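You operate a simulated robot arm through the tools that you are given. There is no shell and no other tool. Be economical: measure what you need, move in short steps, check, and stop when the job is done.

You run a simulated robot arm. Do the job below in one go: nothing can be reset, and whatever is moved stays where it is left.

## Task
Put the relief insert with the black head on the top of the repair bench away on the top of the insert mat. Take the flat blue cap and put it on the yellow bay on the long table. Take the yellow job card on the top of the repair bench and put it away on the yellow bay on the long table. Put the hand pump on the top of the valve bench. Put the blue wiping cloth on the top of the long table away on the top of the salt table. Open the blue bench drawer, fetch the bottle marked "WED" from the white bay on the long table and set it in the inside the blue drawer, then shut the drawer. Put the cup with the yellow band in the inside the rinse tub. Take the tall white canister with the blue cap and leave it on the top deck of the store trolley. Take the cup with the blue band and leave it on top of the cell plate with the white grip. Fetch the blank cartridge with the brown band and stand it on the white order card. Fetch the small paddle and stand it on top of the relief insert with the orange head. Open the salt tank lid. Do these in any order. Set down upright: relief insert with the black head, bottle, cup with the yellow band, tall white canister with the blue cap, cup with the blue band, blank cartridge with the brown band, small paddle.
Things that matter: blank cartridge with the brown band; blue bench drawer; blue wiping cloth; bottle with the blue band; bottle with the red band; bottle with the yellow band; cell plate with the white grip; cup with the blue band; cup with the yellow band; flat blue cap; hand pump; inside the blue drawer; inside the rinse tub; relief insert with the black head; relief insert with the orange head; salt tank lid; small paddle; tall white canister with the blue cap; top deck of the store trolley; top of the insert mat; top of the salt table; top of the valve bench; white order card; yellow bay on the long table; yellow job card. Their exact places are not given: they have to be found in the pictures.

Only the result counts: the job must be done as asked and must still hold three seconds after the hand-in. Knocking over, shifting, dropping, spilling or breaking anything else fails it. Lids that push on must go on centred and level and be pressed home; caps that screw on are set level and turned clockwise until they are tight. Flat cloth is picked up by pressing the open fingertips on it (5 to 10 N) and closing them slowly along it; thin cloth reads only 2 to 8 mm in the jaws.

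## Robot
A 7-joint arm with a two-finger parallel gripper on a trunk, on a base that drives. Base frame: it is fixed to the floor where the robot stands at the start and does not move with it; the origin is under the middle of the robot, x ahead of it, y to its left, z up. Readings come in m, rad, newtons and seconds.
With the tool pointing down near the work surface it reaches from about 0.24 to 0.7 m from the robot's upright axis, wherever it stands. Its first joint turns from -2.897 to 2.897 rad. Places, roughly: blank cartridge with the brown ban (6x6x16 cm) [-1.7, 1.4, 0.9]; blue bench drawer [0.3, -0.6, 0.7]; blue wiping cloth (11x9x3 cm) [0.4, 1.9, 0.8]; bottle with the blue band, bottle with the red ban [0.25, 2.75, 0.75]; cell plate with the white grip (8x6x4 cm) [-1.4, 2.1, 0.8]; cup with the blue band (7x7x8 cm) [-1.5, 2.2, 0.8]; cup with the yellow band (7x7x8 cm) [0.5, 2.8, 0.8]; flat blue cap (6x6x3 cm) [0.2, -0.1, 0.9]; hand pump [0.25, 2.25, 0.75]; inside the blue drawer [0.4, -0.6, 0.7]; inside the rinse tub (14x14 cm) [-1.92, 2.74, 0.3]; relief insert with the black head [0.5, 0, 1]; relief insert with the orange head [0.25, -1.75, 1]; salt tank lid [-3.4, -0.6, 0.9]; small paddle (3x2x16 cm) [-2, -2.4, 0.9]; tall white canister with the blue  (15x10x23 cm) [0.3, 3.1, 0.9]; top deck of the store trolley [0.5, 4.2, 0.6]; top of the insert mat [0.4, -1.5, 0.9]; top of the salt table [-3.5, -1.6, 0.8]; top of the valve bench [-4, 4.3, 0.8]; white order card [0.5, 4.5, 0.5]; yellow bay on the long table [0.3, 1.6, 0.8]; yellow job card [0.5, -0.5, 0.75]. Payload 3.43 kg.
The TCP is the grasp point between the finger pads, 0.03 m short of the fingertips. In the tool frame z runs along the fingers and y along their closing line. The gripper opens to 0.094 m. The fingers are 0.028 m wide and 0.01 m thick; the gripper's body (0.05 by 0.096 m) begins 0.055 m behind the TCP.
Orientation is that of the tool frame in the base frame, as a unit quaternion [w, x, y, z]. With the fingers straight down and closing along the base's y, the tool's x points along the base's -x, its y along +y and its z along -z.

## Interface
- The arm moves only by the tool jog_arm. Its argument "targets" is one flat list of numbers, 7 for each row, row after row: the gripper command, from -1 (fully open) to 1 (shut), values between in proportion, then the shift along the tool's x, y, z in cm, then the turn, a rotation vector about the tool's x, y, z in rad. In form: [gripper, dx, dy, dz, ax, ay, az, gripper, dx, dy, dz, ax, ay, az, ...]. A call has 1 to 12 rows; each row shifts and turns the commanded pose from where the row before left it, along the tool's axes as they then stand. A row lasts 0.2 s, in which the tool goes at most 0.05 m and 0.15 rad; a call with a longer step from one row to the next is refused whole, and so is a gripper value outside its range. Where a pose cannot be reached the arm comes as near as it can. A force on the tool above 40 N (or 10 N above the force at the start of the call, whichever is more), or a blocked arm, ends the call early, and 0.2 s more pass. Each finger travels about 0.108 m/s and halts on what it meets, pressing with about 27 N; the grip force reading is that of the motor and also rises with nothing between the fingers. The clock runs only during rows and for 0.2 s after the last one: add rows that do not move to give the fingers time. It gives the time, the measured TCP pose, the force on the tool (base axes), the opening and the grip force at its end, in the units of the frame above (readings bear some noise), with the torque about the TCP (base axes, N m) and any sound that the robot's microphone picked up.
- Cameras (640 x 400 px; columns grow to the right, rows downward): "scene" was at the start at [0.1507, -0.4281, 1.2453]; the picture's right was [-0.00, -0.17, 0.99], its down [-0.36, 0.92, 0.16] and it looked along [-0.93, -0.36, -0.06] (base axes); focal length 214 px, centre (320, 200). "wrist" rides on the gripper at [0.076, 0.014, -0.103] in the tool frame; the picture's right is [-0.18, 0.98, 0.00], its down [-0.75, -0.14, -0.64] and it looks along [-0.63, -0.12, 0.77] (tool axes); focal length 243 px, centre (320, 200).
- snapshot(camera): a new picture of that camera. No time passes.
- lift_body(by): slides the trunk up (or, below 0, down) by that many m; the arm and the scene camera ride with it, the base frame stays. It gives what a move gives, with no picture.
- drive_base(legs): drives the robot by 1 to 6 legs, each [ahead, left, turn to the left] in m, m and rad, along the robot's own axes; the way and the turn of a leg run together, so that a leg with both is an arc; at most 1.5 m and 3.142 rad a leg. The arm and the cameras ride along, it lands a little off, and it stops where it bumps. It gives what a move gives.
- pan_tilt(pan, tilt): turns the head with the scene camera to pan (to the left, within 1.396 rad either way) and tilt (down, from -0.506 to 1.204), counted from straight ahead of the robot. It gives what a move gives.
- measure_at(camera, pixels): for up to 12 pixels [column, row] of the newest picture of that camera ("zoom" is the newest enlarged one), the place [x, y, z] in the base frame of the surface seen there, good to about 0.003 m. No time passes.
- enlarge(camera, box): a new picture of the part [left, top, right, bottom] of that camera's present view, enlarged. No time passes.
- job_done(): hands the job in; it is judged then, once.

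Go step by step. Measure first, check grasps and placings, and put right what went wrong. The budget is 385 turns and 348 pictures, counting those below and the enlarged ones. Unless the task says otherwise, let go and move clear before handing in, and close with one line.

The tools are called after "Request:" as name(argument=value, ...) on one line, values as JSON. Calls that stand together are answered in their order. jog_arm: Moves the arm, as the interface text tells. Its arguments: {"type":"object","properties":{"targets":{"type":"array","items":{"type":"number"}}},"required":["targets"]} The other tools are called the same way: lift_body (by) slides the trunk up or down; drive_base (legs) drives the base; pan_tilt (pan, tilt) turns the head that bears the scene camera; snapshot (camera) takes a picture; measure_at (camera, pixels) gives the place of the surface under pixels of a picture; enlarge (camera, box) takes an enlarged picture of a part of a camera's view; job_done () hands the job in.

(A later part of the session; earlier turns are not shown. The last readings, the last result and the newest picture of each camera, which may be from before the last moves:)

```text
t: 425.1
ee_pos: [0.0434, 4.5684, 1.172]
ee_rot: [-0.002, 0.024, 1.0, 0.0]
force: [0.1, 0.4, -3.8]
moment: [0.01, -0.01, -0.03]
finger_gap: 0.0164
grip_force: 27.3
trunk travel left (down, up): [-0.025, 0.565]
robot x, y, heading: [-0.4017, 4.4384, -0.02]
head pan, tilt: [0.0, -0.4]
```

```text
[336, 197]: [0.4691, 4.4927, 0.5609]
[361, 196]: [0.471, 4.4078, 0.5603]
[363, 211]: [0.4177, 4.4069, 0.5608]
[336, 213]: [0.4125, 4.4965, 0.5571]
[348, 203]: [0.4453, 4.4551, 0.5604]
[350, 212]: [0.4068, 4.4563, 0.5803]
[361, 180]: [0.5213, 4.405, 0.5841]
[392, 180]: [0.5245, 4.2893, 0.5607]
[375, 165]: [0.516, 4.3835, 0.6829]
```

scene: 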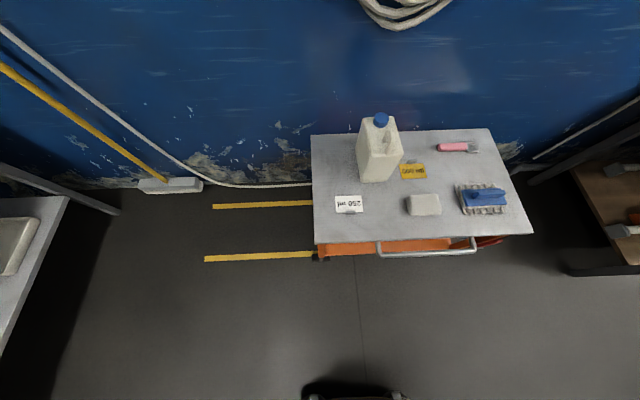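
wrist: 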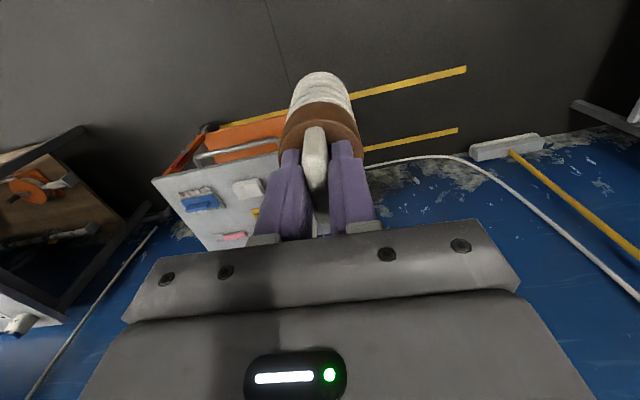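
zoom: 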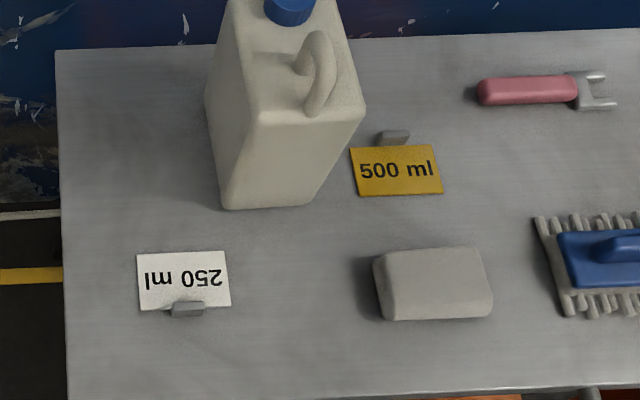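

Card spans x 0.415–0.471, y 4.407–4.494; target centre (0.446,4.452). Drive ahead and check.

Request:
drive_base(legs=[[0.35, 0, 0.018]])

```text
t: 427.4
ee_pos: [0.385, 4.5769, 1.1716]
ee_rot: [-0.002, 0.012, 1.0, -0.001]
force: [0.2, -0.2, -3.5]
moment: [-0.01, 0.02, 0.04]
finger_gap: 0.0163
grip_force: 27.0
trunk travel left (down, up): [-0.025, 0.565]
robot x, y, heading: [-0.0602, 4.4391, -0.0]
head pan, tilt: [0.0, -0.4]
```

Request:
jog_arm(targets=[1, -2.13, -4.12, 0, 0, 0, 0, 1, -2.13, -4.12, 0, 0, 0, 0, 1, -2.13, -4.12, 0, 0, 0, 0, 1, 0, 0, 4.5, 0, 0, 0, 1, 0, 0, 4.5, 0, 0, 0, 1, 0, 0, 4.5, 0, 0, 0, 1, 0, 0, 4.5, 0, 0, 0, 1, 0, 0, 4.5, 0, 0, 0, 1, 0, 0, 4.5, 0, 0, 0, 1, 0, 0, 4.5, 0, 0, 0, 1, 0, 0, 4.5, 0, 0, 0, 1, 0, 0, 3.5, 0, 0, 0])

Request:
snapshot(camera="wrist")

```text
t: 430.0
ee_pos: [0.4454, 4.4488, 0.7745]
ee_rot: [-0.001, 0.012, 1.0, 0.0]
force: [-1.0, 0.4, -3.7]
moment: [0.02, 0.0, 0.0]
finger_gap: 0.0163
grip_force: 27.2
trunk travel left (down, up): [-0.025, 0.565]
robot x, y, heading: [-0.0606, 4.4418, -0.003]
head pan, tilt: [0.0, -0.4]
```

```text
223 pictures are left
```

wrist: 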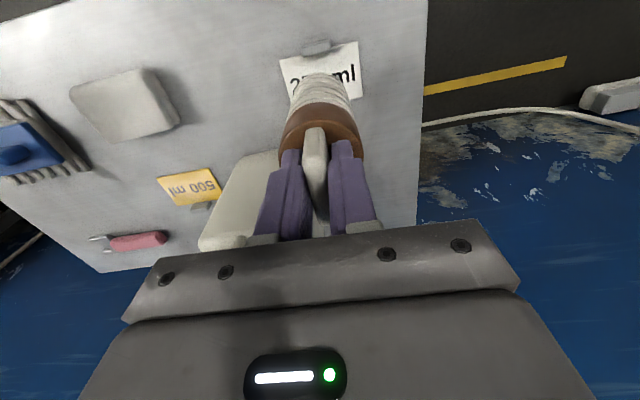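

Request:
jog_arm(targets=[1, 0, 0.3, 2.5, 0, 0, 0, 1, 0, 0, 2, 0, 0, 0, 1, 0, 0, 0.8, 0, 0, 0])

Request:
snapshot(camera="wrist")

```text
t: 430.8
ee_pos: [0.4462, 4.454, 0.7229]
ee_rot: [-0.002, 0.012, 1.0, 0.001]
force: [0.2, -0.2, -3.5]
moment: [0.02, 0.03, -0.02]
finger_gap: 0.0161
grip_force: 27.1
trunk travel left (down, up): [-0.025, 0.565]
robot x, y, heading: [-0.0563, 4.4407, 0.003]
head pan, tilt: [0.0, -0.4]
```

```text
222 pictures are left
```

wrist: 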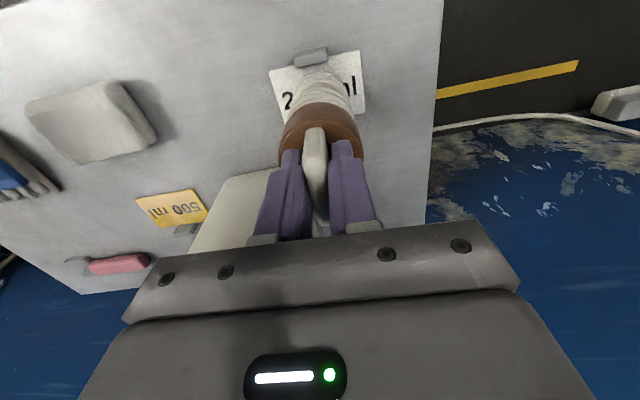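

Request:
jog_arm(targets=[1, 0, 0, 0.7, 0, 0, 0, 1, 0, 0, 0.4, 0, 0, 0, 1, 0, 0, 0.2, 0, 0, 0, 1, 0, 0, 0.1, 0, 0, 0])

```text
t: 431.8
ee_pos: [0.4462, 4.4558, 0.7097]
ee_rot: [-0.001, 0.013, 1.0, 0.0]
force: [1.3, 0.8, 3.2]
moment: [-0.02, -0.1, 0.02]
finger_gap: 0.0164
grip_force: 27.1
trunk travel left (down, up): [-0.025, 0.565]
robot x, y, heading: [-0.0586, 4.4414, 0.004]
head pan, tilt: [0.0, -0.4]
```

Request:
jog_arm(targets=[1, 0, 0, 0.1, 0, 0, 0, 0.9, 0, 0, 0, 0, 0, 0, 0.6, 0, 0, 0, 0, 0, 0, 0.3, 0, 0, 0, 0, 0, 0, 0, 0, 0, 0, 0, 0, 0, 0, 0, 0, -1.5, 0, 0, 0, 0, 0, 0, -3, 0, 0, 0, 0, 0, 0, -4.5, 0, 0, 0, 0, 0, 0, -4.5, 0, 0, 0, -0.5, 0, 0, -4.5, 0, 0, 0, -1, 0, 0, -4.5, 0, 0, 0, -1, 0, 0, -4.5, 0, 0, 0])

Request:
snapshot(camera="wrist")

```text
t: 434.4
ee_pos: [0.4461, 4.4539, 0.9808]
ee_rot: [-0.002, 0.012, 1.0, 0.0]
force: [0.8, -0.5, 0.1]
moment: [0.0, 0.03, -0.01]
finger_gap: 0.0941
grip_force: 0.1
trunk travel left (down, up): [-0.025, 0.565]
robot x, y, heading: [-0.0599, 4.4399, 0.002]
head pan, tilt: [0.0, -0.4]
```

```text
221 pictures are left
```

wrist: 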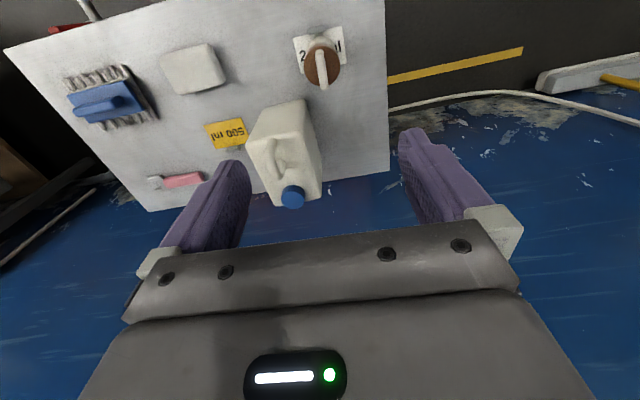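

The cartridge stands on the white card. Next the hand pump: drive back along the long table.

Request:
jog_arm(targets=[-1, 3, 0, -4, 0, 0, 0, -1, 3, 0, -4, 0, 0, 0, -1, 3, 0, -4, 0, 0, 0, -1, 3, 0, -4, 0, 0, 0])

Request:
drive_base(legs=[[-0.35, 0, 0], [0, -1.4, 0], [0, -0.75, 0]])

Request:
pan_tilt(pan=0, tilt=-0.3)

Request:
snapshot(camera="scene")

Request:
snapshot(camera="wrist")

```text
t: 435.4
ee_pos: [0.3254, 4.4547, 1.1391]
ee_rot: [-0.002, 0.012, 1.0, 0.0]
force: [-0.3, -0.1, -0.5]
moment: [0.01, 0.03, 0.02]
finger_gap: 0.094
grip_force: 0.1
trunk travel left (down, up): [-0.025, 0.565]
robot x, y, heading: [-0.0617, 4.4412, 0.002]
head pan, tilt: [0.0, -0.4]
```

```text
t: 447.7
ee_pos: [-0.0267, 2.3385, 1.1388]
ee_rot: [-0.002, 0.013, 1.0, 0.0]
force: [0.5, -0.7, 0.0]
moment: [0.02, -0.01, -0.03]
finger_gap: 0.0938
grip_force: 0.0
trunk travel left (down, up): [-0.025, 0.565]
robot x, y, heading: [-0.4124, 2.3256, -0.0]
head pan, tilt: [0.0, -0.4]
```

```text
t: 448.4
ee_pos: [-0.026, 2.3389, 1.139]
ee_rot: [-0.003, 0.013, 1.0, 0.0]
force: [0.0, -0.7, -0.1]
moment: [0.0, -0.04, -0.04]
finger_gap: 0.0941
grip_force: 0.0
trunk travel left (down, up): [-0.025, 0.565]
robot x, y, heading: [-0.412, 2.3249, -0.001]
head pan, tilt: [0.0, -0.3]
```

```text
220 pictures are left
```

scene: 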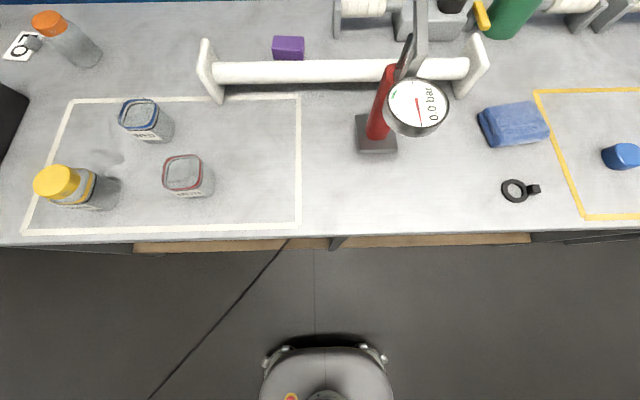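

```text
219 pictures are left
```

wrist: 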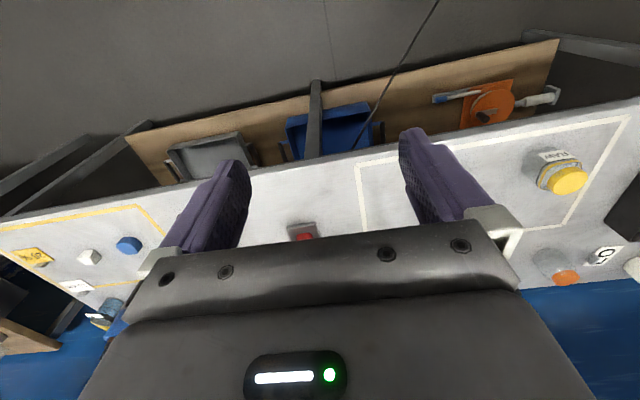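

Request:
enlarge(camera="scene", box=[330, 0, 480, 170])

Request:
measure_at(camera="scene", pixels=[[357, 118], [397, 150], [359, 152], [376, 130], [380, 100], [388, 72], [403, 55], [410, 35], [422, 60], [417, 110], [425, 20], [405, 125]])

```text
2.35 times, centred on (405, 85) of scene
```

zoom: 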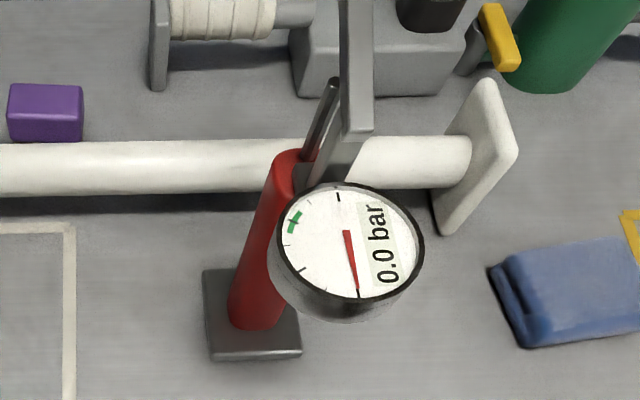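

```text
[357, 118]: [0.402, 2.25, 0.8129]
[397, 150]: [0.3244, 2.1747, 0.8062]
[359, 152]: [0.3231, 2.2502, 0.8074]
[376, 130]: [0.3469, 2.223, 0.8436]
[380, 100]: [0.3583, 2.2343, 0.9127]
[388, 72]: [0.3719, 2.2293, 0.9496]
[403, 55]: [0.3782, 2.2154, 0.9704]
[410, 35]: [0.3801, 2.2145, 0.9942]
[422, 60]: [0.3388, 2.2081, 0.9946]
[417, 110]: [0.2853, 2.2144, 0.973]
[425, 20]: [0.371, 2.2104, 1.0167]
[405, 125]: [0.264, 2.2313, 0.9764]
```

The pump: base plate centred ~(0.362,2.212), red cylinder above it, gauge in front, lever above. A top-down grasp is blocked, so I'll grip the cylinder from the +y side with the tool tilted. First I measure the cylinder.

Request:
measure_at(camera="zoom", pixels=[[236, 290], [284, 310], [258, 310], [250, 260], [262, 220], [275, 185], [290, 160], [300, 190], [280, 290], [340, 310], [415, 250], [345, 187]])

```text
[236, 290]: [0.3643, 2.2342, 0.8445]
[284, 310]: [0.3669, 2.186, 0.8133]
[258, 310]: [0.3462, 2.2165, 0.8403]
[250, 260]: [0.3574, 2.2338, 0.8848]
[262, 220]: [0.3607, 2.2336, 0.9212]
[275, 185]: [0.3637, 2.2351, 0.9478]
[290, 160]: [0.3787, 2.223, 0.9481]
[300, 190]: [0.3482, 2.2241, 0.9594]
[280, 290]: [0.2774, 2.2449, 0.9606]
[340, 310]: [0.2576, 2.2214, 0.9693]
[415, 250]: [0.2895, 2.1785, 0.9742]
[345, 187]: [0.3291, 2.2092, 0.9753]
```

Cylinder centre ≈(0.364,2.214), 4 cm across. I drive into place and turn the tool 90° first.

Request:
drive_base(legs=[[0, 0.22, 0], [0.27, 0, 0]])

Request:
jog_arm(targets=[-1, 0, 0, 0, 0, 0, 0.145, -1, 0, 0, 0, 0, 0, 0.145, -1, 0, 0, 0, 0, 0, 0.145, -1, 0, 0, 0, 0, 0, 0.145, -1, 0, 0, 0, 0, 0, 0.145, -1, 0, 0, 0, 0, 0, 0.145, -1, 0, 0, 0, 0, 0, 0.145, -1, 0, 0, 0, 0, 0, 0.145, -1, 0, 0, 0, 0, 0, 0.145, -1, 0, 0, 0, 0, 0, 0.145, -1, 0, 0, 0, 0, 0, 0.145])

Request:
jog_arm(targets=[-1, 0, 0, 0, 0, -0.14, 0, -1, 0, 0, 0, 0, -0.14, 0, -1, 0, 0, 0, 0, -0.14, 0, -1, 0, 0, 0, 0, -0.14, 0, -1, 0, 0, 0, 0, -0.14, 0, -1, 0, 0, 0, 0, -0.14, 0, -1, 0, 0, 0, 0, -0.14, 0, -1, 0, 0, 0, 0, -0.155, 0])

```text
t: 451.6
ee_pos: [0.2488, 2.566, 1.1401]
ee_rot: [-0.003, 0.011, 1.0, 0.0]
force: [-0.4, -0.5, -0.2]
moment: [0.0, -0.01, -0.01]
finger_gap: 0.0938
grip_force: 0.0
trunk travel left (down, up): [-0.025, 0.565]
robot x, y, heading: [-0.1342, 2.5486, 0.007]
head pan, tilt: [0.0, -0.3]
```

```text
t: 454.0
ee_pos: [0.2483, 2.5657, 1.1382]
ee_rot: [-0.001, 0.725, 0.689, -0.001]
force: [0.6, -1.1, -0.7]
moment: [0.0, 0.0, 0.0]
finger_gap: 0.094
grip_force: 0.1
trunk travel left (down, up): [-0.025, 0.565]
robot x, y, heading: [-0.1385, 2.5496, 0.007]
head pan, tilt: [0.0, -0.3]
```

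```text
refused: row 8 steps farther than a row can; nothing moved
```

Request:
jog_arm(targets=[-1, 0, 0, 0, 0, -0.1418, 0.02, -1, 0, 0, 0, 0, -0.1418, -0.02, -1, 0, 0, 0, 0, -0.1418, 0, -1, 0, 0, 0, 0, -0.1418, 0, -1, 0, 0, 0, 0, -0.1418, 0, -1, 0, 0, 0, 0, -0.1418, 0, -1, 0, 0, 0, 0, -0.1418, 0, -1, 0, 0, 0, 0, -0.1418, 0])

Request:
snapshot(camera="wrist")

Request:
snapshot(camera="scene")

```text
t: 455.8
ee_pos: [0.2483, 2.5656, 1.1383]
ee_rot: [0.37, 0.609, 0.583, -0.391]
force: [0.5, -0.4, 0.1]
moment: [-0.01, 0.0, 0.03]
finger_gap: 0.094
grip_force: 0.0
trunk travel left (down, up): [-0.025, 0.565]
robot x, y, heading: [-0.1417, 2.5479, 0.012]
head pan, tilt: [0.0, -0.3]
```

```text
217 pictures are left
```

wrist: 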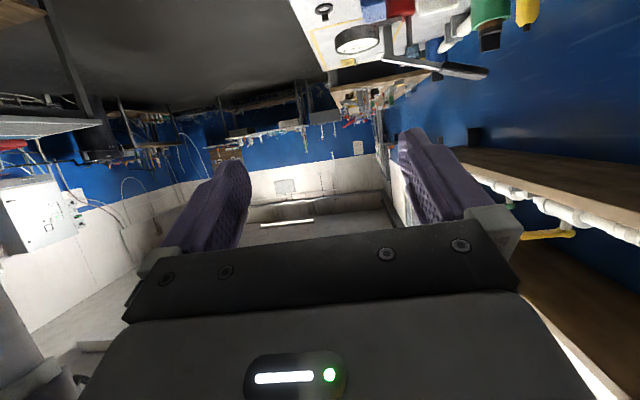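

```text
216 pictures are left
```

scene: 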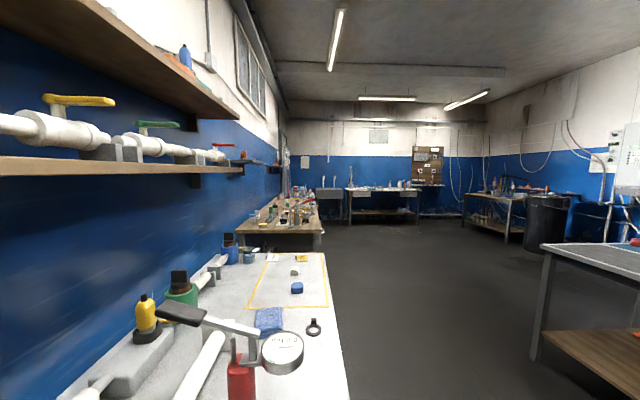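

The tilted pose works and gives a level view. I move to a stand-off 14 cm from the cylinder on its +y side.

Request:
jog_arm(targets=[-1, 1.381, 1.911, 4.097, 0, 0, 0, -1, 1.381, 1.911, 4.097, 0, 0, 0, -1, 1.381, 1.911, 4.097, 0, 0, 0, -1, 1.381, 1.911, 4.097, 0, 0, 0, -1, 1.381, 1.911, 4.097, 0, 0, 0, -1, 1.381, 1.911, 4.097, 0, 0, 0, -1, 1.381, 1.911, 4.097, 0, 0, 0])

Request:
snapshot(camera="wrist")

Request:
pan_tilt(pan=0, tilt=0.1)

Request:
snapshot(camera="scene")

```text
t: 457.4
ee_pos: [0.3719, 2.3373, 0.9293]
ee_rot: [0.368, 0.61, 0.583, -0.391]
force: [-1.0, -0.4, 0.5]
moment: [0.01, -0.01, 0.0]
finger_gap: 0.0941
grip_force: 0.1
trunk travel left (down, up): [-0.025, 0.565]
robot x, y, heading: [-0.1399, 2.5535, 0.005]
head pan, tilt: [0.0, -0.3]
```

```text
215 pictures are left
```

wrist: 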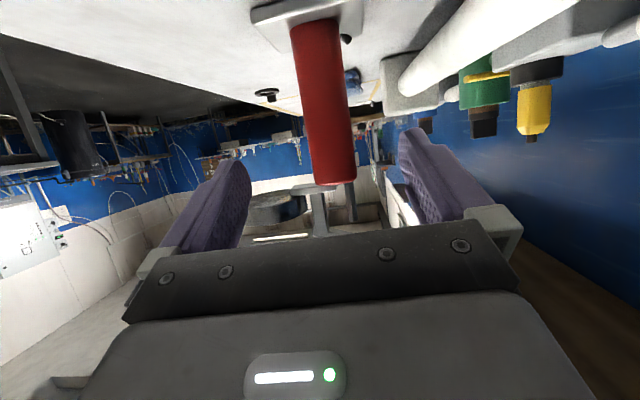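

```text
t: 458.3
ee_pos: [0.3716, 2.3388, 0.9285]
ee_rot: [0.37, 0.609, 0.584, -0.39]
force: [-0.4, -0.7, -0.1]
moment: [0.03, -0.02, -0.01]
finger_gap: 0.094
grip_force: 0.0
trunk travel left (down, up): [-0.025, 0.565]
robot x, y, heading: [-0.1386, 2.5456, 0.001]
head pan, tilt: [0.0, 0.099]
```

```text
214 pictures are left
```

scene: 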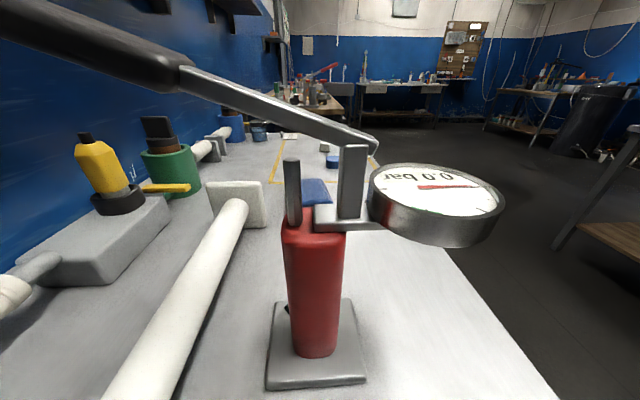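

Request:
measure_at(camera="scene", pixels=[[245, 235], [215, 300], [180, 380], [285, 270], [343, 270], [313, 270], [313, 340], [250, 200], [270, 380], [315, 225], [435, 235]])

```text
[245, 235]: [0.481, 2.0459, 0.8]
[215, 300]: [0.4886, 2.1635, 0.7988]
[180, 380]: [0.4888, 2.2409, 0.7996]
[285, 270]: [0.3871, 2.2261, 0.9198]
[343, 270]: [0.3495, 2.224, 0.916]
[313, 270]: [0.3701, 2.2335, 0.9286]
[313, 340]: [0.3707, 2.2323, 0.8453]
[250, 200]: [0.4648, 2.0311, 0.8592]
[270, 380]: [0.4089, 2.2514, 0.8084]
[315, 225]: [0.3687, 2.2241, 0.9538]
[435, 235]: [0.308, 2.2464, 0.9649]
```

Cylinder centre (0.368,2.213). Advance along the tool axis and close.

Request:
jog_arm(targets=[-0.8, 0, 0.27, 3.5, 0, 0, 0, -0.8, 0, 0, 3.5, 0, 0, 0, -0.8, 0, 0, 3.5, 0, 0, 0, -0.8, 0, 0, 3.4, 0, 0, 0, -0.3, 0, 0, 0, 0, 0, 0, 0.2, 0, 0, 0, 0, 0, 0, 0.7, 0, 0, 0, 0, 0, 0, 0.9, 0, 0, 0, 0, 0, 0])

Request:
snapshot(camera="wrist")

Request:
snapshot(camera="scene")

```text
t: 460.1
ee_pos: [0.3665, 2.2118, 0.8715]
ee_rot: [0.369, 0.61, 0.583, -0.391]
force: [3.1, 0.5, 0.1]
moment: [-0.23, 0.03, 0.12]
finger_gap: 0.0471
grip_force: 26.6
trunk travel left (down, up): [-0.025, 0.565]
robot x, y, heading: [-0.1397, 2.5469, 0.005]
head pan, tilt: [0.0, 0.099]
```

```text
213 pictures are left
```

wrist: 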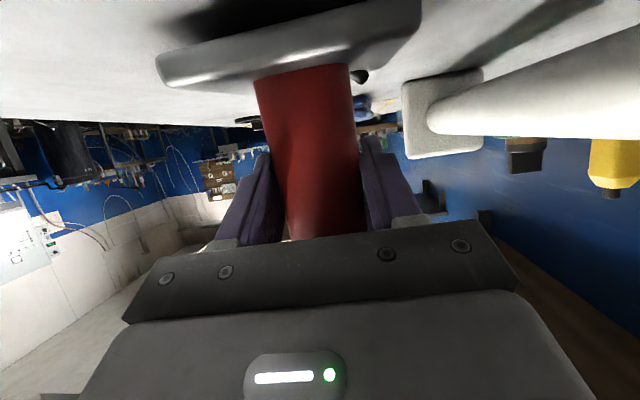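

```text
212 pictures are left
```

scene: 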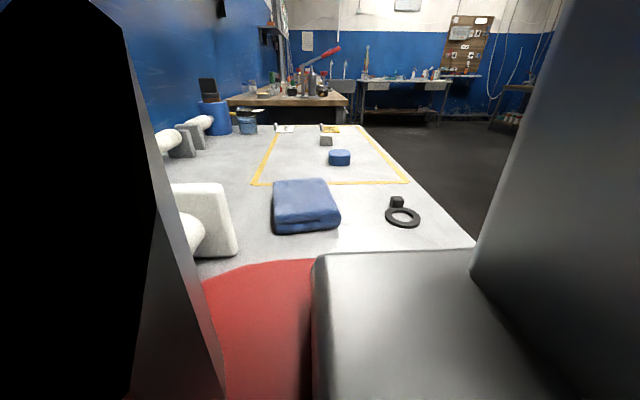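

Gripped (47 mm). Lift 3 cm and check.

Request:
jog_arm(targets=[0.9, -0.91, 0, -0.42, 0, 0, 0, 0.9, -1.82, 0, -0.84, 0, 0, 0])

Request:
snapshot(camera="wrist")

```text
t: 460.7
ee_pos: [0.3679, 2.2117, 0.9009]
ee_rot: [0.368, 0.609, 0.584, -0.39]
force: [0.7, -0.5, -7.5]
moment: [0.05, -0.07, 0.0]
finger_gap: 0.0465
grip_force: 26.9
trunk travel left (down, up): [-0.025, 0.565]
robot x, y, heading: [-0.1393, 2.5511, 0.002]
head pan, tilt: [0.0, 0.099]
```

```text
211 pictures are left
```

wrist: 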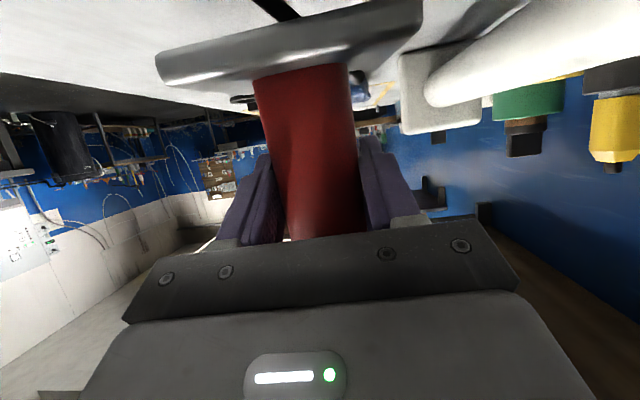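

Weight ≈0.75 kg, steady. A dark line appears at the top of the wrist view; I lift more and look again.

Request:
jog_arm(targets=[0.9, -3.6, 0, -1.7, 0, 0, 0, 0.9, -3.6, 0, -1.7, 0, 0, 0, 0.9, -3.6, 0, -1.7, 0, 0, 0])

Request:
snapshot(camera="wrist")

```text
t: 461.5
ee_pos: [0.3671, 2.2124, 1.0201]
ee_rot: [0.369, 0.609, 0.584, -0.39]
force: [1.1, -1.0, -7.8]
moment: [0.06, -0.01, 0.0]
finger_gap: 0.0468
grip_force: 27.2
trunk travel left (down, up): [-0.025, 0.565]
robot x, y, heading: [-0.1344, 2.552, 0.002]
head pan, tilt: [0.0, 0.099]
```

```text
210 pictures are left
```

wrist: 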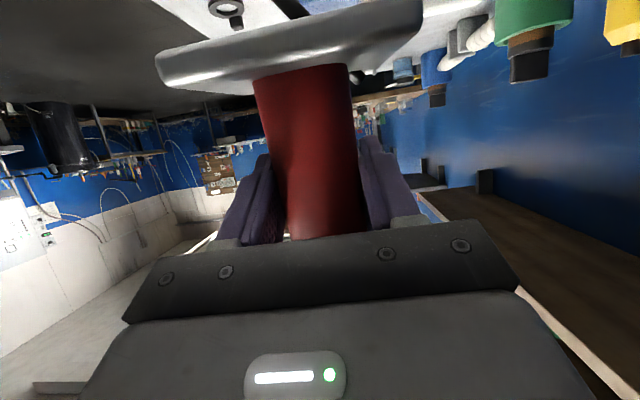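

The dark line is the pump's hose, running to the gun on the stool; moving toward the stool only slackens it. I back off and bring the pump in front of the robot.

Request:
drive_base(legs=[[-0.4, 0, 0]])

Request:
jog_arm(targets=[0.9, 1.67, -1.03, -3.59, 0, 0, 0, 0.9, 1.67, -1.03, -3.59, 0, 0, 0, 0.9, 1.67, -1.03, -3.59, 0, 0, 0, 0.9, 1.67, -1.03, -3.59, 0, 0, 0, 0.9, 1.67, -1.03, -3.59, 0, 0, 0, 0.9, 1.67, -1.03, -3.59, 0, 0, 0])

Request:
snapshot(camera="wrist")

Request:
snapshot(camera="scene")

```text
t: 463.9
ee_pos: [-0.0266, 2.2105, 1.0211]
ee_rot: [0.37, 0.608, 0.584, -0.391]
force: [-0.1, 0.3, -7.6]
moment: [0.09, -0.08, 0.01]
finger_gap: 0.0463
grip_force: 26.8
trunk travel left (down, up): [-0.025, 0.565]
robot x, y, heading: [-0.535, 2.547, 0.004]
head pan, tilt: [0.0, 0.099]
```

```text
t: 465.4
ee_pos: [-0.0793, 2.4511, 1.0204]
ee_rot: [0.369, 0.609, 0.584, -0.39]
force: [0.2, 0.1, -8.3]
moment: [0.05, -0.04, -0.05]
finger_gap: 0.0465
grip_force: 27.4
trunk travel left (down, up): [-0.025, 0.565]
robot x, y, heading: [-0.5333, 2.5426, 0.01]
head pan, tilt: [0.0, 0.099]
```

```text
209 pictures are left
```

wrist: 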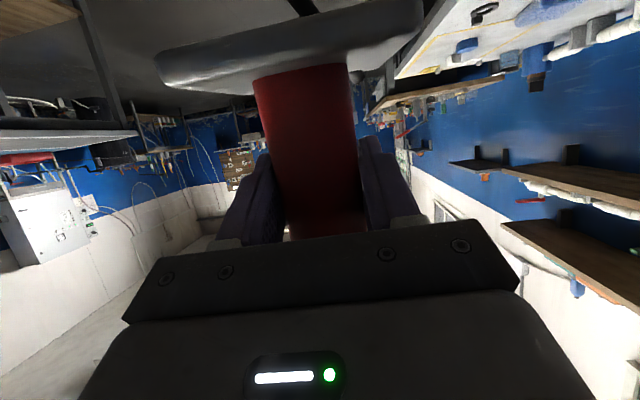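

```text
208 pictures are left
```

scene: 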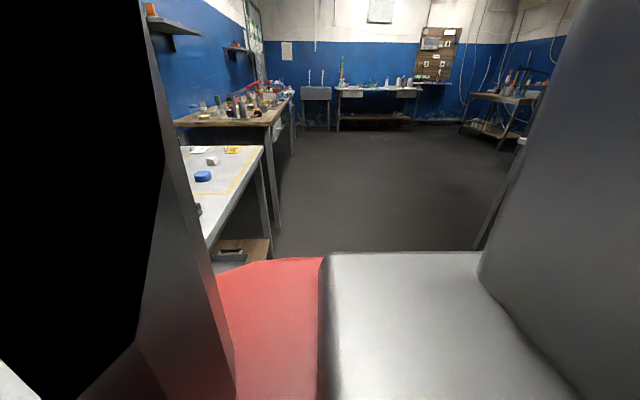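

The pump is held in front. I drive by the north passage toward the valve bench.

Request:
drive_base(legs=[[0, 0, 1.561], [1.2, 0, 0], [1.0, 0, 0], [0, 0, 1.571], [0, -0.15, 0], [1.4, 0, 0]])

Request:
snapshot(camera="wrist")

Request:
pan_tilt(pan=0.9, tilt=0.1)

Request:
snapshot(camera="scene")

```text
t: 491.2
ee_pos: [-2.4161, 4.9189, 1.02]
ee_rot: [0.386, -0.59, 0.602, 0.373]
force: [0.4, 0.0, -7.5]
moment: [-0.06, 0.05, 0.01]
finger_gap: 0.0464
grip_force: 27.0
trunk travel left (down, up): [-0.025, 0.565]
robot x, y, heading: [-1.9574, 4.8313, -3.109]
head pan, tilt: [0.0, 0.099]
```

```text
207 pictures are left
```

wrist: 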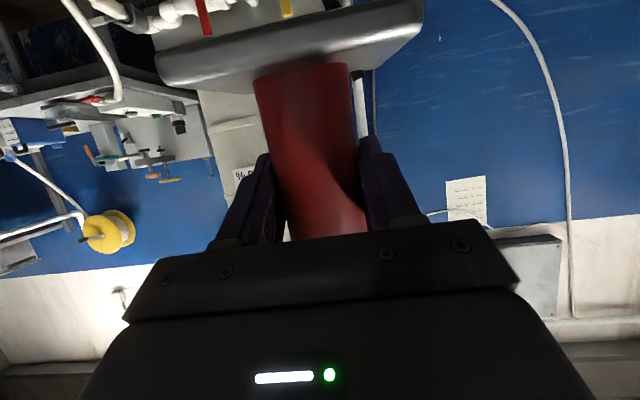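

```text
t: 492.4
ee_pos: [-2.4162, 4.9177, 1.0219]
ee_rot: [0.388, -0.589, 0.603, 0.373]
force: [-1.1, -0.7, -7.2]
moment: [-0.04, 0.07, 0.04]
finger_gap: 0.0465
grip_force: 27.2
trunk travel left (down, up): [-0.025, 0.565]
robot x, y, heading: [-1.9603, 4.8319, -3.114]
head pan, tilt: [0.901, 0.099]
```

```text
206 pictures are left
```

scene: 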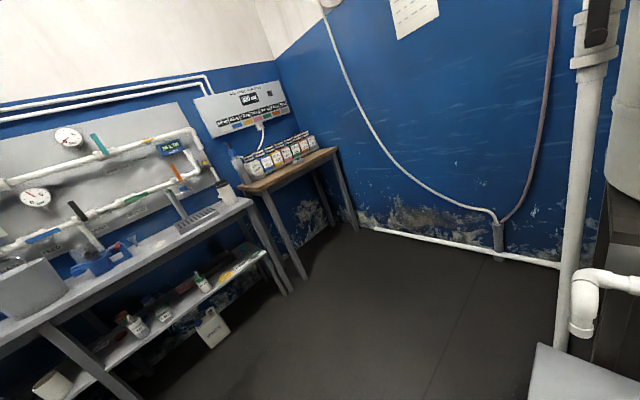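

Past the stool. I continue toward the valve bench (left in the view).

Request:
drive_base(legs=[[0.6, 0, 0], [0.2, 0.5, -0.03]])

Request:
pan_tilt(pan=1.39, tilt=0.3)

Request:
snapshot(camera="scene")

```text
t: 498.6
ee_pos: [-3.2247, 4.4226, 1.0201]
ee_rot: [0.394, -0.577, 0.615, 0.365]
force: [0.0, 1.1, -8.1]
moment: [-0.08, 0.08, 0.0]
finger_gap: 0.0463
grip_force: 27.2
trunk travel left (down, up): [-0.025, 0.565]
robot x, y, heading: [-2.7707, 4.3126, 3.119]
head pan, tilt: [0.901, 0.099]
```

```text
t: 499.5
ee_pos: [-3.2236, 4.4221, 1.0212]
ee_rot: [0.395, -0.577, 0.616, 0.364]
force: [1.1, 0.3, -7.6]
moment: [-0.05, 0.03, 0.01]
finger_gap: 0.0462
grip_force: 26.8
trunk travel left (down, up): [-0.025, 0.565]
robot x, y, heading: [-2.7775, 4.315, 3.124]
head pan, tilt: [1.389, 0.3]
```

```text
205 pictures are left
```

scene: 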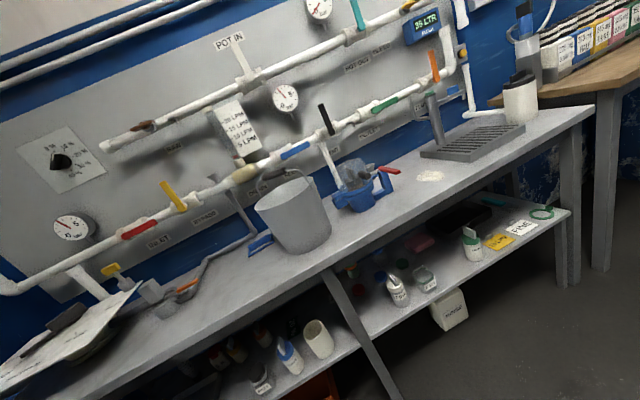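

I can see the valve bench top. I measure free areas and obstacles.

Request:
measure_at(camera="scene", pixels=[[593, 107], [420, 197], [330, 268], [430, 177], [365, 205], [300, 245], [200, 330], [240, 300], [480, 150], [385, 185], [160, 345], [400, 200]])

Request:
enlarge(camera="scene", box=[100, 80, 600, 390])

```text
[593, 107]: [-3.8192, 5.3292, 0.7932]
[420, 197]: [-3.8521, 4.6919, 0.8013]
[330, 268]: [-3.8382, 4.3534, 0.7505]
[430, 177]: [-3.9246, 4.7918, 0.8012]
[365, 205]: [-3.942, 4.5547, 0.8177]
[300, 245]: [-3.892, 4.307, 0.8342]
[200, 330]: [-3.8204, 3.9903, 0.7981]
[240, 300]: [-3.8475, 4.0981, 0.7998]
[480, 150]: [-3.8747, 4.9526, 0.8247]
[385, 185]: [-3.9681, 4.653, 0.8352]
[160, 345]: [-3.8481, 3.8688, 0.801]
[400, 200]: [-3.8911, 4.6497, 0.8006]
```

```text
1.28 times, centred on (350, 235) of scene
```

zoom: 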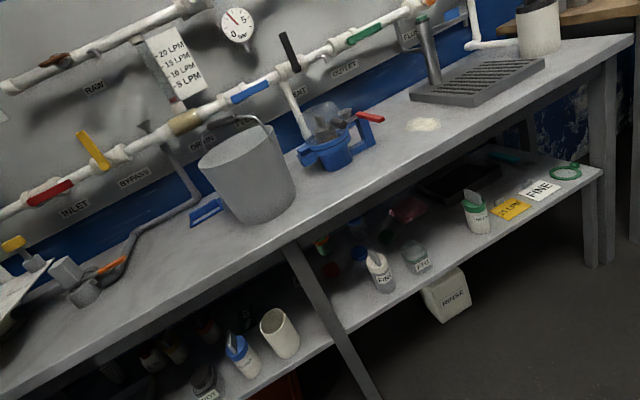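

Request:
measure_at(camera="scene", pixels=[[180, 200], [135, 230], [210, 188], [240, 172], [170, 185], [60, 265], [275, 225], [230, 235], [185, 290], [150, 290], [110, 270], [100, 330]])

```text
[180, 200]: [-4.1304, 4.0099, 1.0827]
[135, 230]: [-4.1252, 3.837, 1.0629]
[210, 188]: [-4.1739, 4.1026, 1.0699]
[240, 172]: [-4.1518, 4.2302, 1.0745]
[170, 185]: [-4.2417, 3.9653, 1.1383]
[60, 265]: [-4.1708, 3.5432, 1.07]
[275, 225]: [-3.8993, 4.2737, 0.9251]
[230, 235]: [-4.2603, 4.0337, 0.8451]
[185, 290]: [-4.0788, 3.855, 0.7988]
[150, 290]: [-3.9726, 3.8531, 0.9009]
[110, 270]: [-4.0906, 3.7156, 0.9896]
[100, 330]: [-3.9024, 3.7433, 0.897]
```

Bench top z 0.80, edge x≈-3.81; a free spot is (-3.88,4.12) left of the bucket. I drive there.

Request:
drive_base(legs=[[0, 0.3, 0.018], [0.6, 0, 0]])

Request:
snapshot(camera="wrist")

Request:
pan_tilt(pan=1.2, tilt=0.5)

Request:
snapshot(camera="scene")

```text
t: 504.5
ee_pos: [-3.8106, 4.1237, 1.0217]
ee_rot: [0.394, -0.578, 0.614, 0.365]
force: [0.2, 0.0, -7.6]
moment: [-0.09, 0.08, 0.0]
finger_gap: 0.0461
grip_force: 26.8
trunk travel left (down, up): [-0.025, 0.565]
robot x, y, heading: [-3.3604, 4.0184, 3.125]
head pan, tilt: [1.389, 0.3]
```

```text
203 pictures are left
```

wrist: 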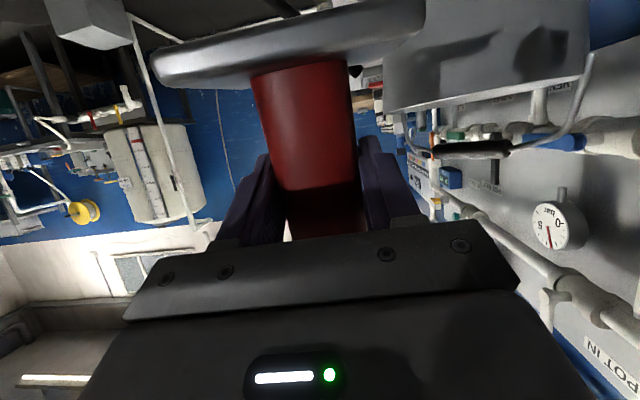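

```text
t: 505.2
ee_pos: [-3.8114, 4.1237, 1.0199]
ee_rot: [0.394, -0.578, 0.614, 0.366]
force: [-0.1, 0.2, -6.8]
moment: [-0.1, 0.06, 0.03]
finger_gap: 0.0466
grip_force: 27.0
trunk travel left (down, up): [-0.025, 0.565]
robot x, y, heading: [-3.3592, 4.0178, 3.132]
head pan, tilt: [1.201, 0.499]
```

```text
202 pictures are left
```

scene: 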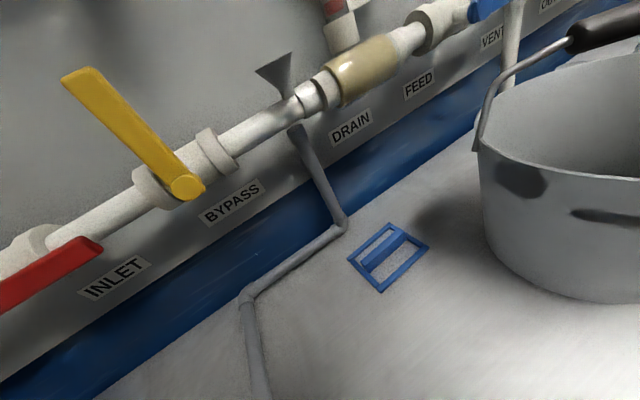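

Request:
measure_at(camera="scene", pixels=[[388, 257], [350, 262], [385, 290], [258, 380], [250, 300], [485, 230], [520, 275], [320, 350], [130, 130], [188, 187], [320, 185]])

```text
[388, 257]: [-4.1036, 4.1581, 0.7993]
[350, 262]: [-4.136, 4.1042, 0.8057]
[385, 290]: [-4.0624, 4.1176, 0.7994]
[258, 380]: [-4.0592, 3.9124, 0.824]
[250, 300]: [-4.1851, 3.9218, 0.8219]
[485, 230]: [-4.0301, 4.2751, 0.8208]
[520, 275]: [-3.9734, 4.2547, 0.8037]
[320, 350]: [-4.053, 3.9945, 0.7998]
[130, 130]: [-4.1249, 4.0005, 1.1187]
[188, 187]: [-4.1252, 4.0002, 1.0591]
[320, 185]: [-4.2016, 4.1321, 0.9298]
```

Request:
jog_arm(targets=[0.9, 0.15, 3.43, -0.39, 0, 0, 0, 0.9, 0.15, 3.43, -0.39, 0, 0, 0, 0.9, 3.63, 0, 1.69, 0, 0, 0, 0.9, 3.63, 0, 1.69, 0, 0, 0, 0.9, 2.72, 0, 1.27, 0, 0, 0, 0.9, 1.36, 0, 0.63, 0, 0, 0])

Request:
snapshot(camera="wrist")

Request:
pan_tilt(pan=0, tilt=1.0)

Request:
snapshot(camera="scene")

```text
t: 506.6
ee_pos: [-3.8794, 4.1216, 0.8956]
ee_rot: [0.395, -0.577, 0.615, 0.365]
force: [0.2, -0.2, -7.9]
moment: [-0.06, 0.06, -0.01]
finger_gap: 0.0464
grip_force: 26.3
trunk travel left (down, up): [-0.025, 0.565]
robot x, y, heading: [-3.3596, 4.0175, 3.129]
head pan, tilt: [1.201, 0.499]
```

```text
201 pictures are left
```

wrist: 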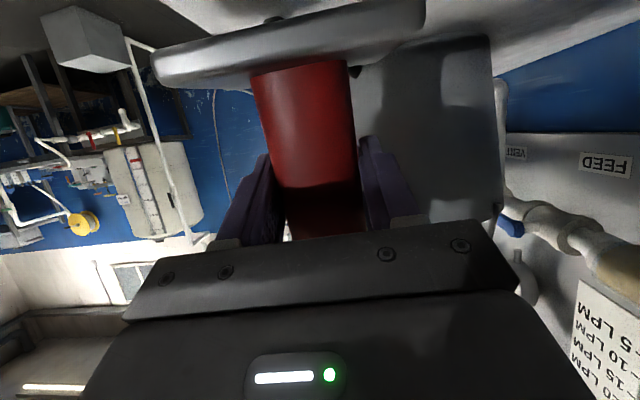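

```text
t: 508.0
ee_pos: [-3.8795, 4.1214, 0.8971]
ee_rot: [0.394, -0.578, 0.614, 0.365]
force: [-0.3, -0.8, -8.2]
moment: [-0.06, 0.07, -0.03]
finger_gap: 0.046
grip_force: 27.0
trunk travel left (down, up): [-0.025, 0.565]
robot x, y, heading: [-3.3585, 4.0164, 3.126]
head pan, tilt: [0.0, 1.0]
```

```text
200 pictures are left
```

scene: 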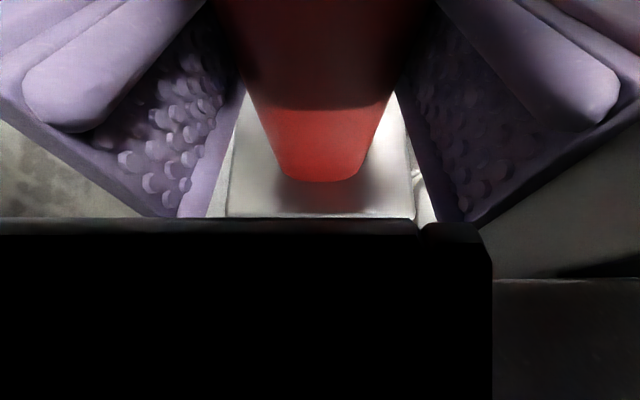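

Request:
jog_arm(targets=[0.9, 0.91, 0, 0.42, 0, 0, 0, 0.9, 0.54, 0, 0.25, 0, 0, 0, 0.9, 0.27, 0, 0.13, 0, 0, 0, 0.9, 0.18, 0, 0.08, 0, 0, 0, 0.9, 0.18, 0, 0.08, 0, 0, 0])

```text
t: 509.2
ee_pos: [-3.8788, 4.1202, 0.8744]
ee_rot: [0.394, -0.577, 0.615, 0.365]
force: [-1.2, 0.2, 0.3]
moment: [0.22, 0.4, -0.02]
finger_gap: 0.0462
grip_force: 27.2
trunk travel left (down, up): [-0.025, 0.565]
robot x, y, heading: [-3.3605, 4.0159, 3.127]
head pan, tilt: [0.0, 1.0]
```

Request:
jog_arm(targets=[0.9, 0.18, 0, 0.08, 0, 0, 0, 0.9, 0.14, 0, 0.06, 0, 0, 0, 0.9, 0, 0, 0, 0, 0, 0])

```text
t: 510.0
ee_pos: [-3.8792, 4.1182, 0.8719]
ee_rot: [0.393, -0.578, 0.614, 0.366]
force: [-2.8, -7.7, 17.0]
moment: [0.43, 0.34, 0.11]
finger_gap: 0.0467
grip_force: 26.9
trunk travel left (down, up): [-0.025, 0.565]
robot x, y, heading: [-3.3593, 4.0189, 3.126]
head pan, tilt: [0.0, 1.0]
```

Seated. Open and withdraw along the tool axis.

Request:
jog_arm(targets=[0.5, 0, 0, 0, 0, 0, 0, 0.1, 0, 0, 0, 0, 0, 0, -0.3, 0, 0, 0, 0, 0, 0, -0.8, 0, 0, 0, 0, 0, 0, -1, 0, 0, -2, 0, 0, 0, -1, 0, 0, -3.5, 0, 0, 0, -1, 0, 0, -4, 0, 0, 0, -1, 0, 0, -4, 0, 0, 0, -1, -2, 0, -2, 0, 0, 0])

Request:
snapshot(camera="wrist")

Request:
pan_tilt(pan=0, tilt=0.2)

Request:
snapshot(camera="scene")

```text
t: 512.0
ee_pos: [-3.8866, 3.9861, 0.9537]
ee_rot: [0.394, -0.577, 0.615, 0.365]
force: [-0.1, -0.2, 0.0]
moment: [0.01, 0.02, -0.02]
finger_gap: 0.0937
grip_force: 0.1
trunk travel left (down, up): [-0.025, 0.565]
robot x, y, heading: [-3.3607, 4.0205, 3.127]
head pan, tilt: [0.0, 1.0]
```

```text
199 pictures are left
```

wrist: 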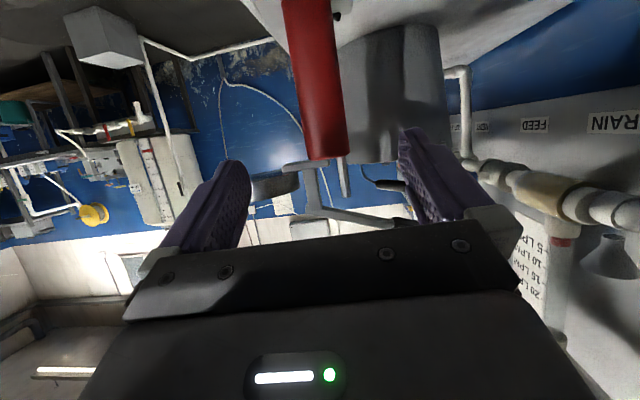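

```text
t: 513.2
ee_pos: [-3.8873, 3.9864, 0.9536]
ee_rot: [0.394, -0.577, 0.615, 0.365]
force: [-0.1, -0.2, -0.2]
moment: [0.02, -0.01, 0.01]
finger_gap: 0.0936
grip_force: 0.0
trunk travel left (down, up): [-0.025, 0.565]
robot x, y, heading: [-3.3593, 4.016, 3.126]
head pan, tilt: [0.0, 0.201]
```

```text
198 pictures are left
```

scene: 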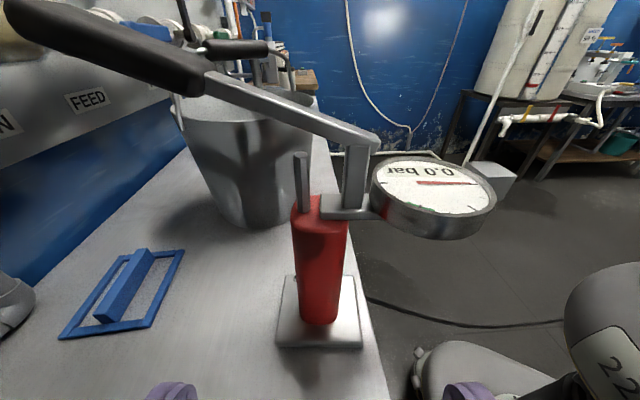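

The pump stands well on the valve bench. I raise and restore the downward tool orientation.

Request:
jog_arm(targets=[-1, -4.08, 0, -1.9, 0, 0, 0, -1, -4.08, 0, -1.9, 0, 0, 0, -1, -4.08, 0, -1.9, 0, 0, 0, -1, -2.7, 0, -1.27, 0, 0, 0, -1, 0, 0, 0, 0, 0.1418, 0, -1, 0, 0, 0, 0, 0.1418, 0, -1, 0, 0, 0, 0, 0.1418, 0, -1, 0, 0, 0, 0, 0.1418, 0, -1, 0, 0, 0, 0, 0.1418, 0, -1, 0, 0, 0, 0, 0.1418, 0, -1, 0, 0, 0, 0, 0.1418, 0, -1, 0, 0, 0, 0, 0.1418, 0])

Request:
jog_arm(targets=[-1, 0, 0, 0, 0, 0, -0.145, -1, 0, 0, 0, 0, 0, -0.145, -1, 0, 0, 0, 0, 0, -0.145, -1, 0, 0, 0, 0, 0, -0.145, -1, 0, 0, 0, 0, 0, -0.145, -1, 0, 0, 0, 0, 0, -0.145, -1, 0, 0, 0, 0, 0, -0.145, -1, 0, 0, 0, 0, 0, -0.145, -1, 0, 0, 0, 0, 0, -0.145, -1, 0, 0, 0, 0, 0, -0.145, -1, 0, 0, 0, 0, 0, -0.145])

Request:
drive_base(legs=[[-0.85, 0, 0], [0, 0, 1.57]])

Request:
pan_tilt(pan=0, tilt=-0.5)

Request:
snapshot(camera="scene")

```text
t: 515.8
ee_pos: [-3.8898, 3.9878, 1.1181]
ee_rot: [0.002, -0.683, 0.73, -0.003]
force: [0.3, 0.3, -0.1]
moment: [0.05, 0.01, -0.01]
finger_gap: 0.0938
grip_force: 0.1
trunk travel left (down, up): [-0.025, 0.565]
robot x, y, heading: [-3.355, 4.0179, 3.129]
head pan, tilt: [0.0, 0.201]
```

```text
t: 518.2
ee_pos: [-3.89, 3.9888, 1.118]
ee_rot: [0.001, 1.0, -0.019, 0.002]
force: [0.0, 0.3, -1.2]
moment: [-0.01, -0.01, 0.03]
finger_gap: 0.0941
grip_force: 0.0
trunk travel left (down, up): [-0.025, 0.565]
robot x, y, heading: [-3.356, 4.0198, 3.126]
head pan, tilt: [0.0, 0.201]
```

```text
t: 526.5
ee_pos: [-2.4867, 3.4672, 1.1185]
ee_rot: [-0.002, 0.735, 0.678, 0.002]
force: [-0.4, -0.3, -0.2]
moment: [-0.04, 0.01, -0.01]
finger_gap: 0.0941
grip_force: 0.1
trunk travel left (down, up): [-0.025, 0.565]
robot x, y, heading: [-2.4932, 3.9989, -1.629]
head pan, tilt: [0.0, 0.201]
```

```text
t: 527.6
ee_pos: [-2.4849, 3.4684, 1.1176]
ee_rot: [-0.002, 0.735, 0.678, 0.002]
force: [0.3, -0.9, -0.2]
moment: [-0.03, -0.02, -0.01]
finger_gap: 0.0937
grip_force: 0.2
trunk travel left (down, up): [-0.025, 0.565]
robot x, y, heading: [-2.4917, 3.9993, -1.629]
head pan, tilt: [0.0, -0.499]
```

```text
197 pictures are left
```

scene: 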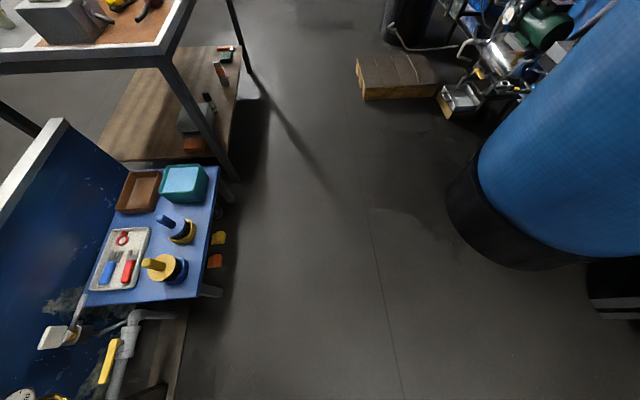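

To stay clear of the taut cord in the south aisle, I return by the north passage and around the east side.

Request:
drive_base(legs=[[0, 0, 1.629], [0, 0.87, 0], [1.5, 0, 0], [0.4, 0, 0]])

Request:
pan_tilt(pan=-1.3, tilt=-0.3)

Request:
snapshot(camera="scene")

```text
t: 545.4
ee_pos: [-0.0326, 4.8994, 1.1176]
ee_rot: [-0.003, 0.016, 1.0, 0.0]
force: [-0.2, 0.0, 0.6]
moment: [0.01, -0.04, 0.0]
finger_gap: 0.094
grip_force: 0.0
trunk travel left (down, up): [-0.025, 0.565]
robot x, y, heading: [-0.5611, 4.8637, -0.004]
head pan, tilt: [0.0, -0.499]
```

```text
t: 546.8
ee_pos: [-0.0324, 4.899, 1.1192]
ee_rot: [-0.003, 0.015, 1.0, 0.0]
force: [-0.1, 0.7, 0.5]
moment: [0.03, -0.03, -0.01]
finger_gap: 0.0939
grip_force: 0.0
trunk travel left (down, up): [-0.025, 0.565]
robot x, y, heading: [-0.5603, 4.8615, -0.002]
head pan, tilt: [-1.3, -0.3]
```

```text
196 pictures are left
```

scene: 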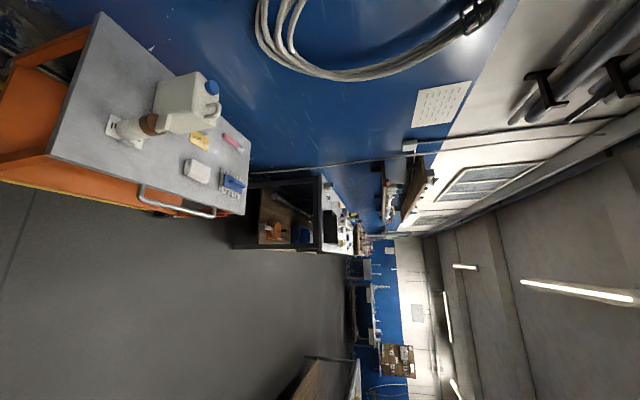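

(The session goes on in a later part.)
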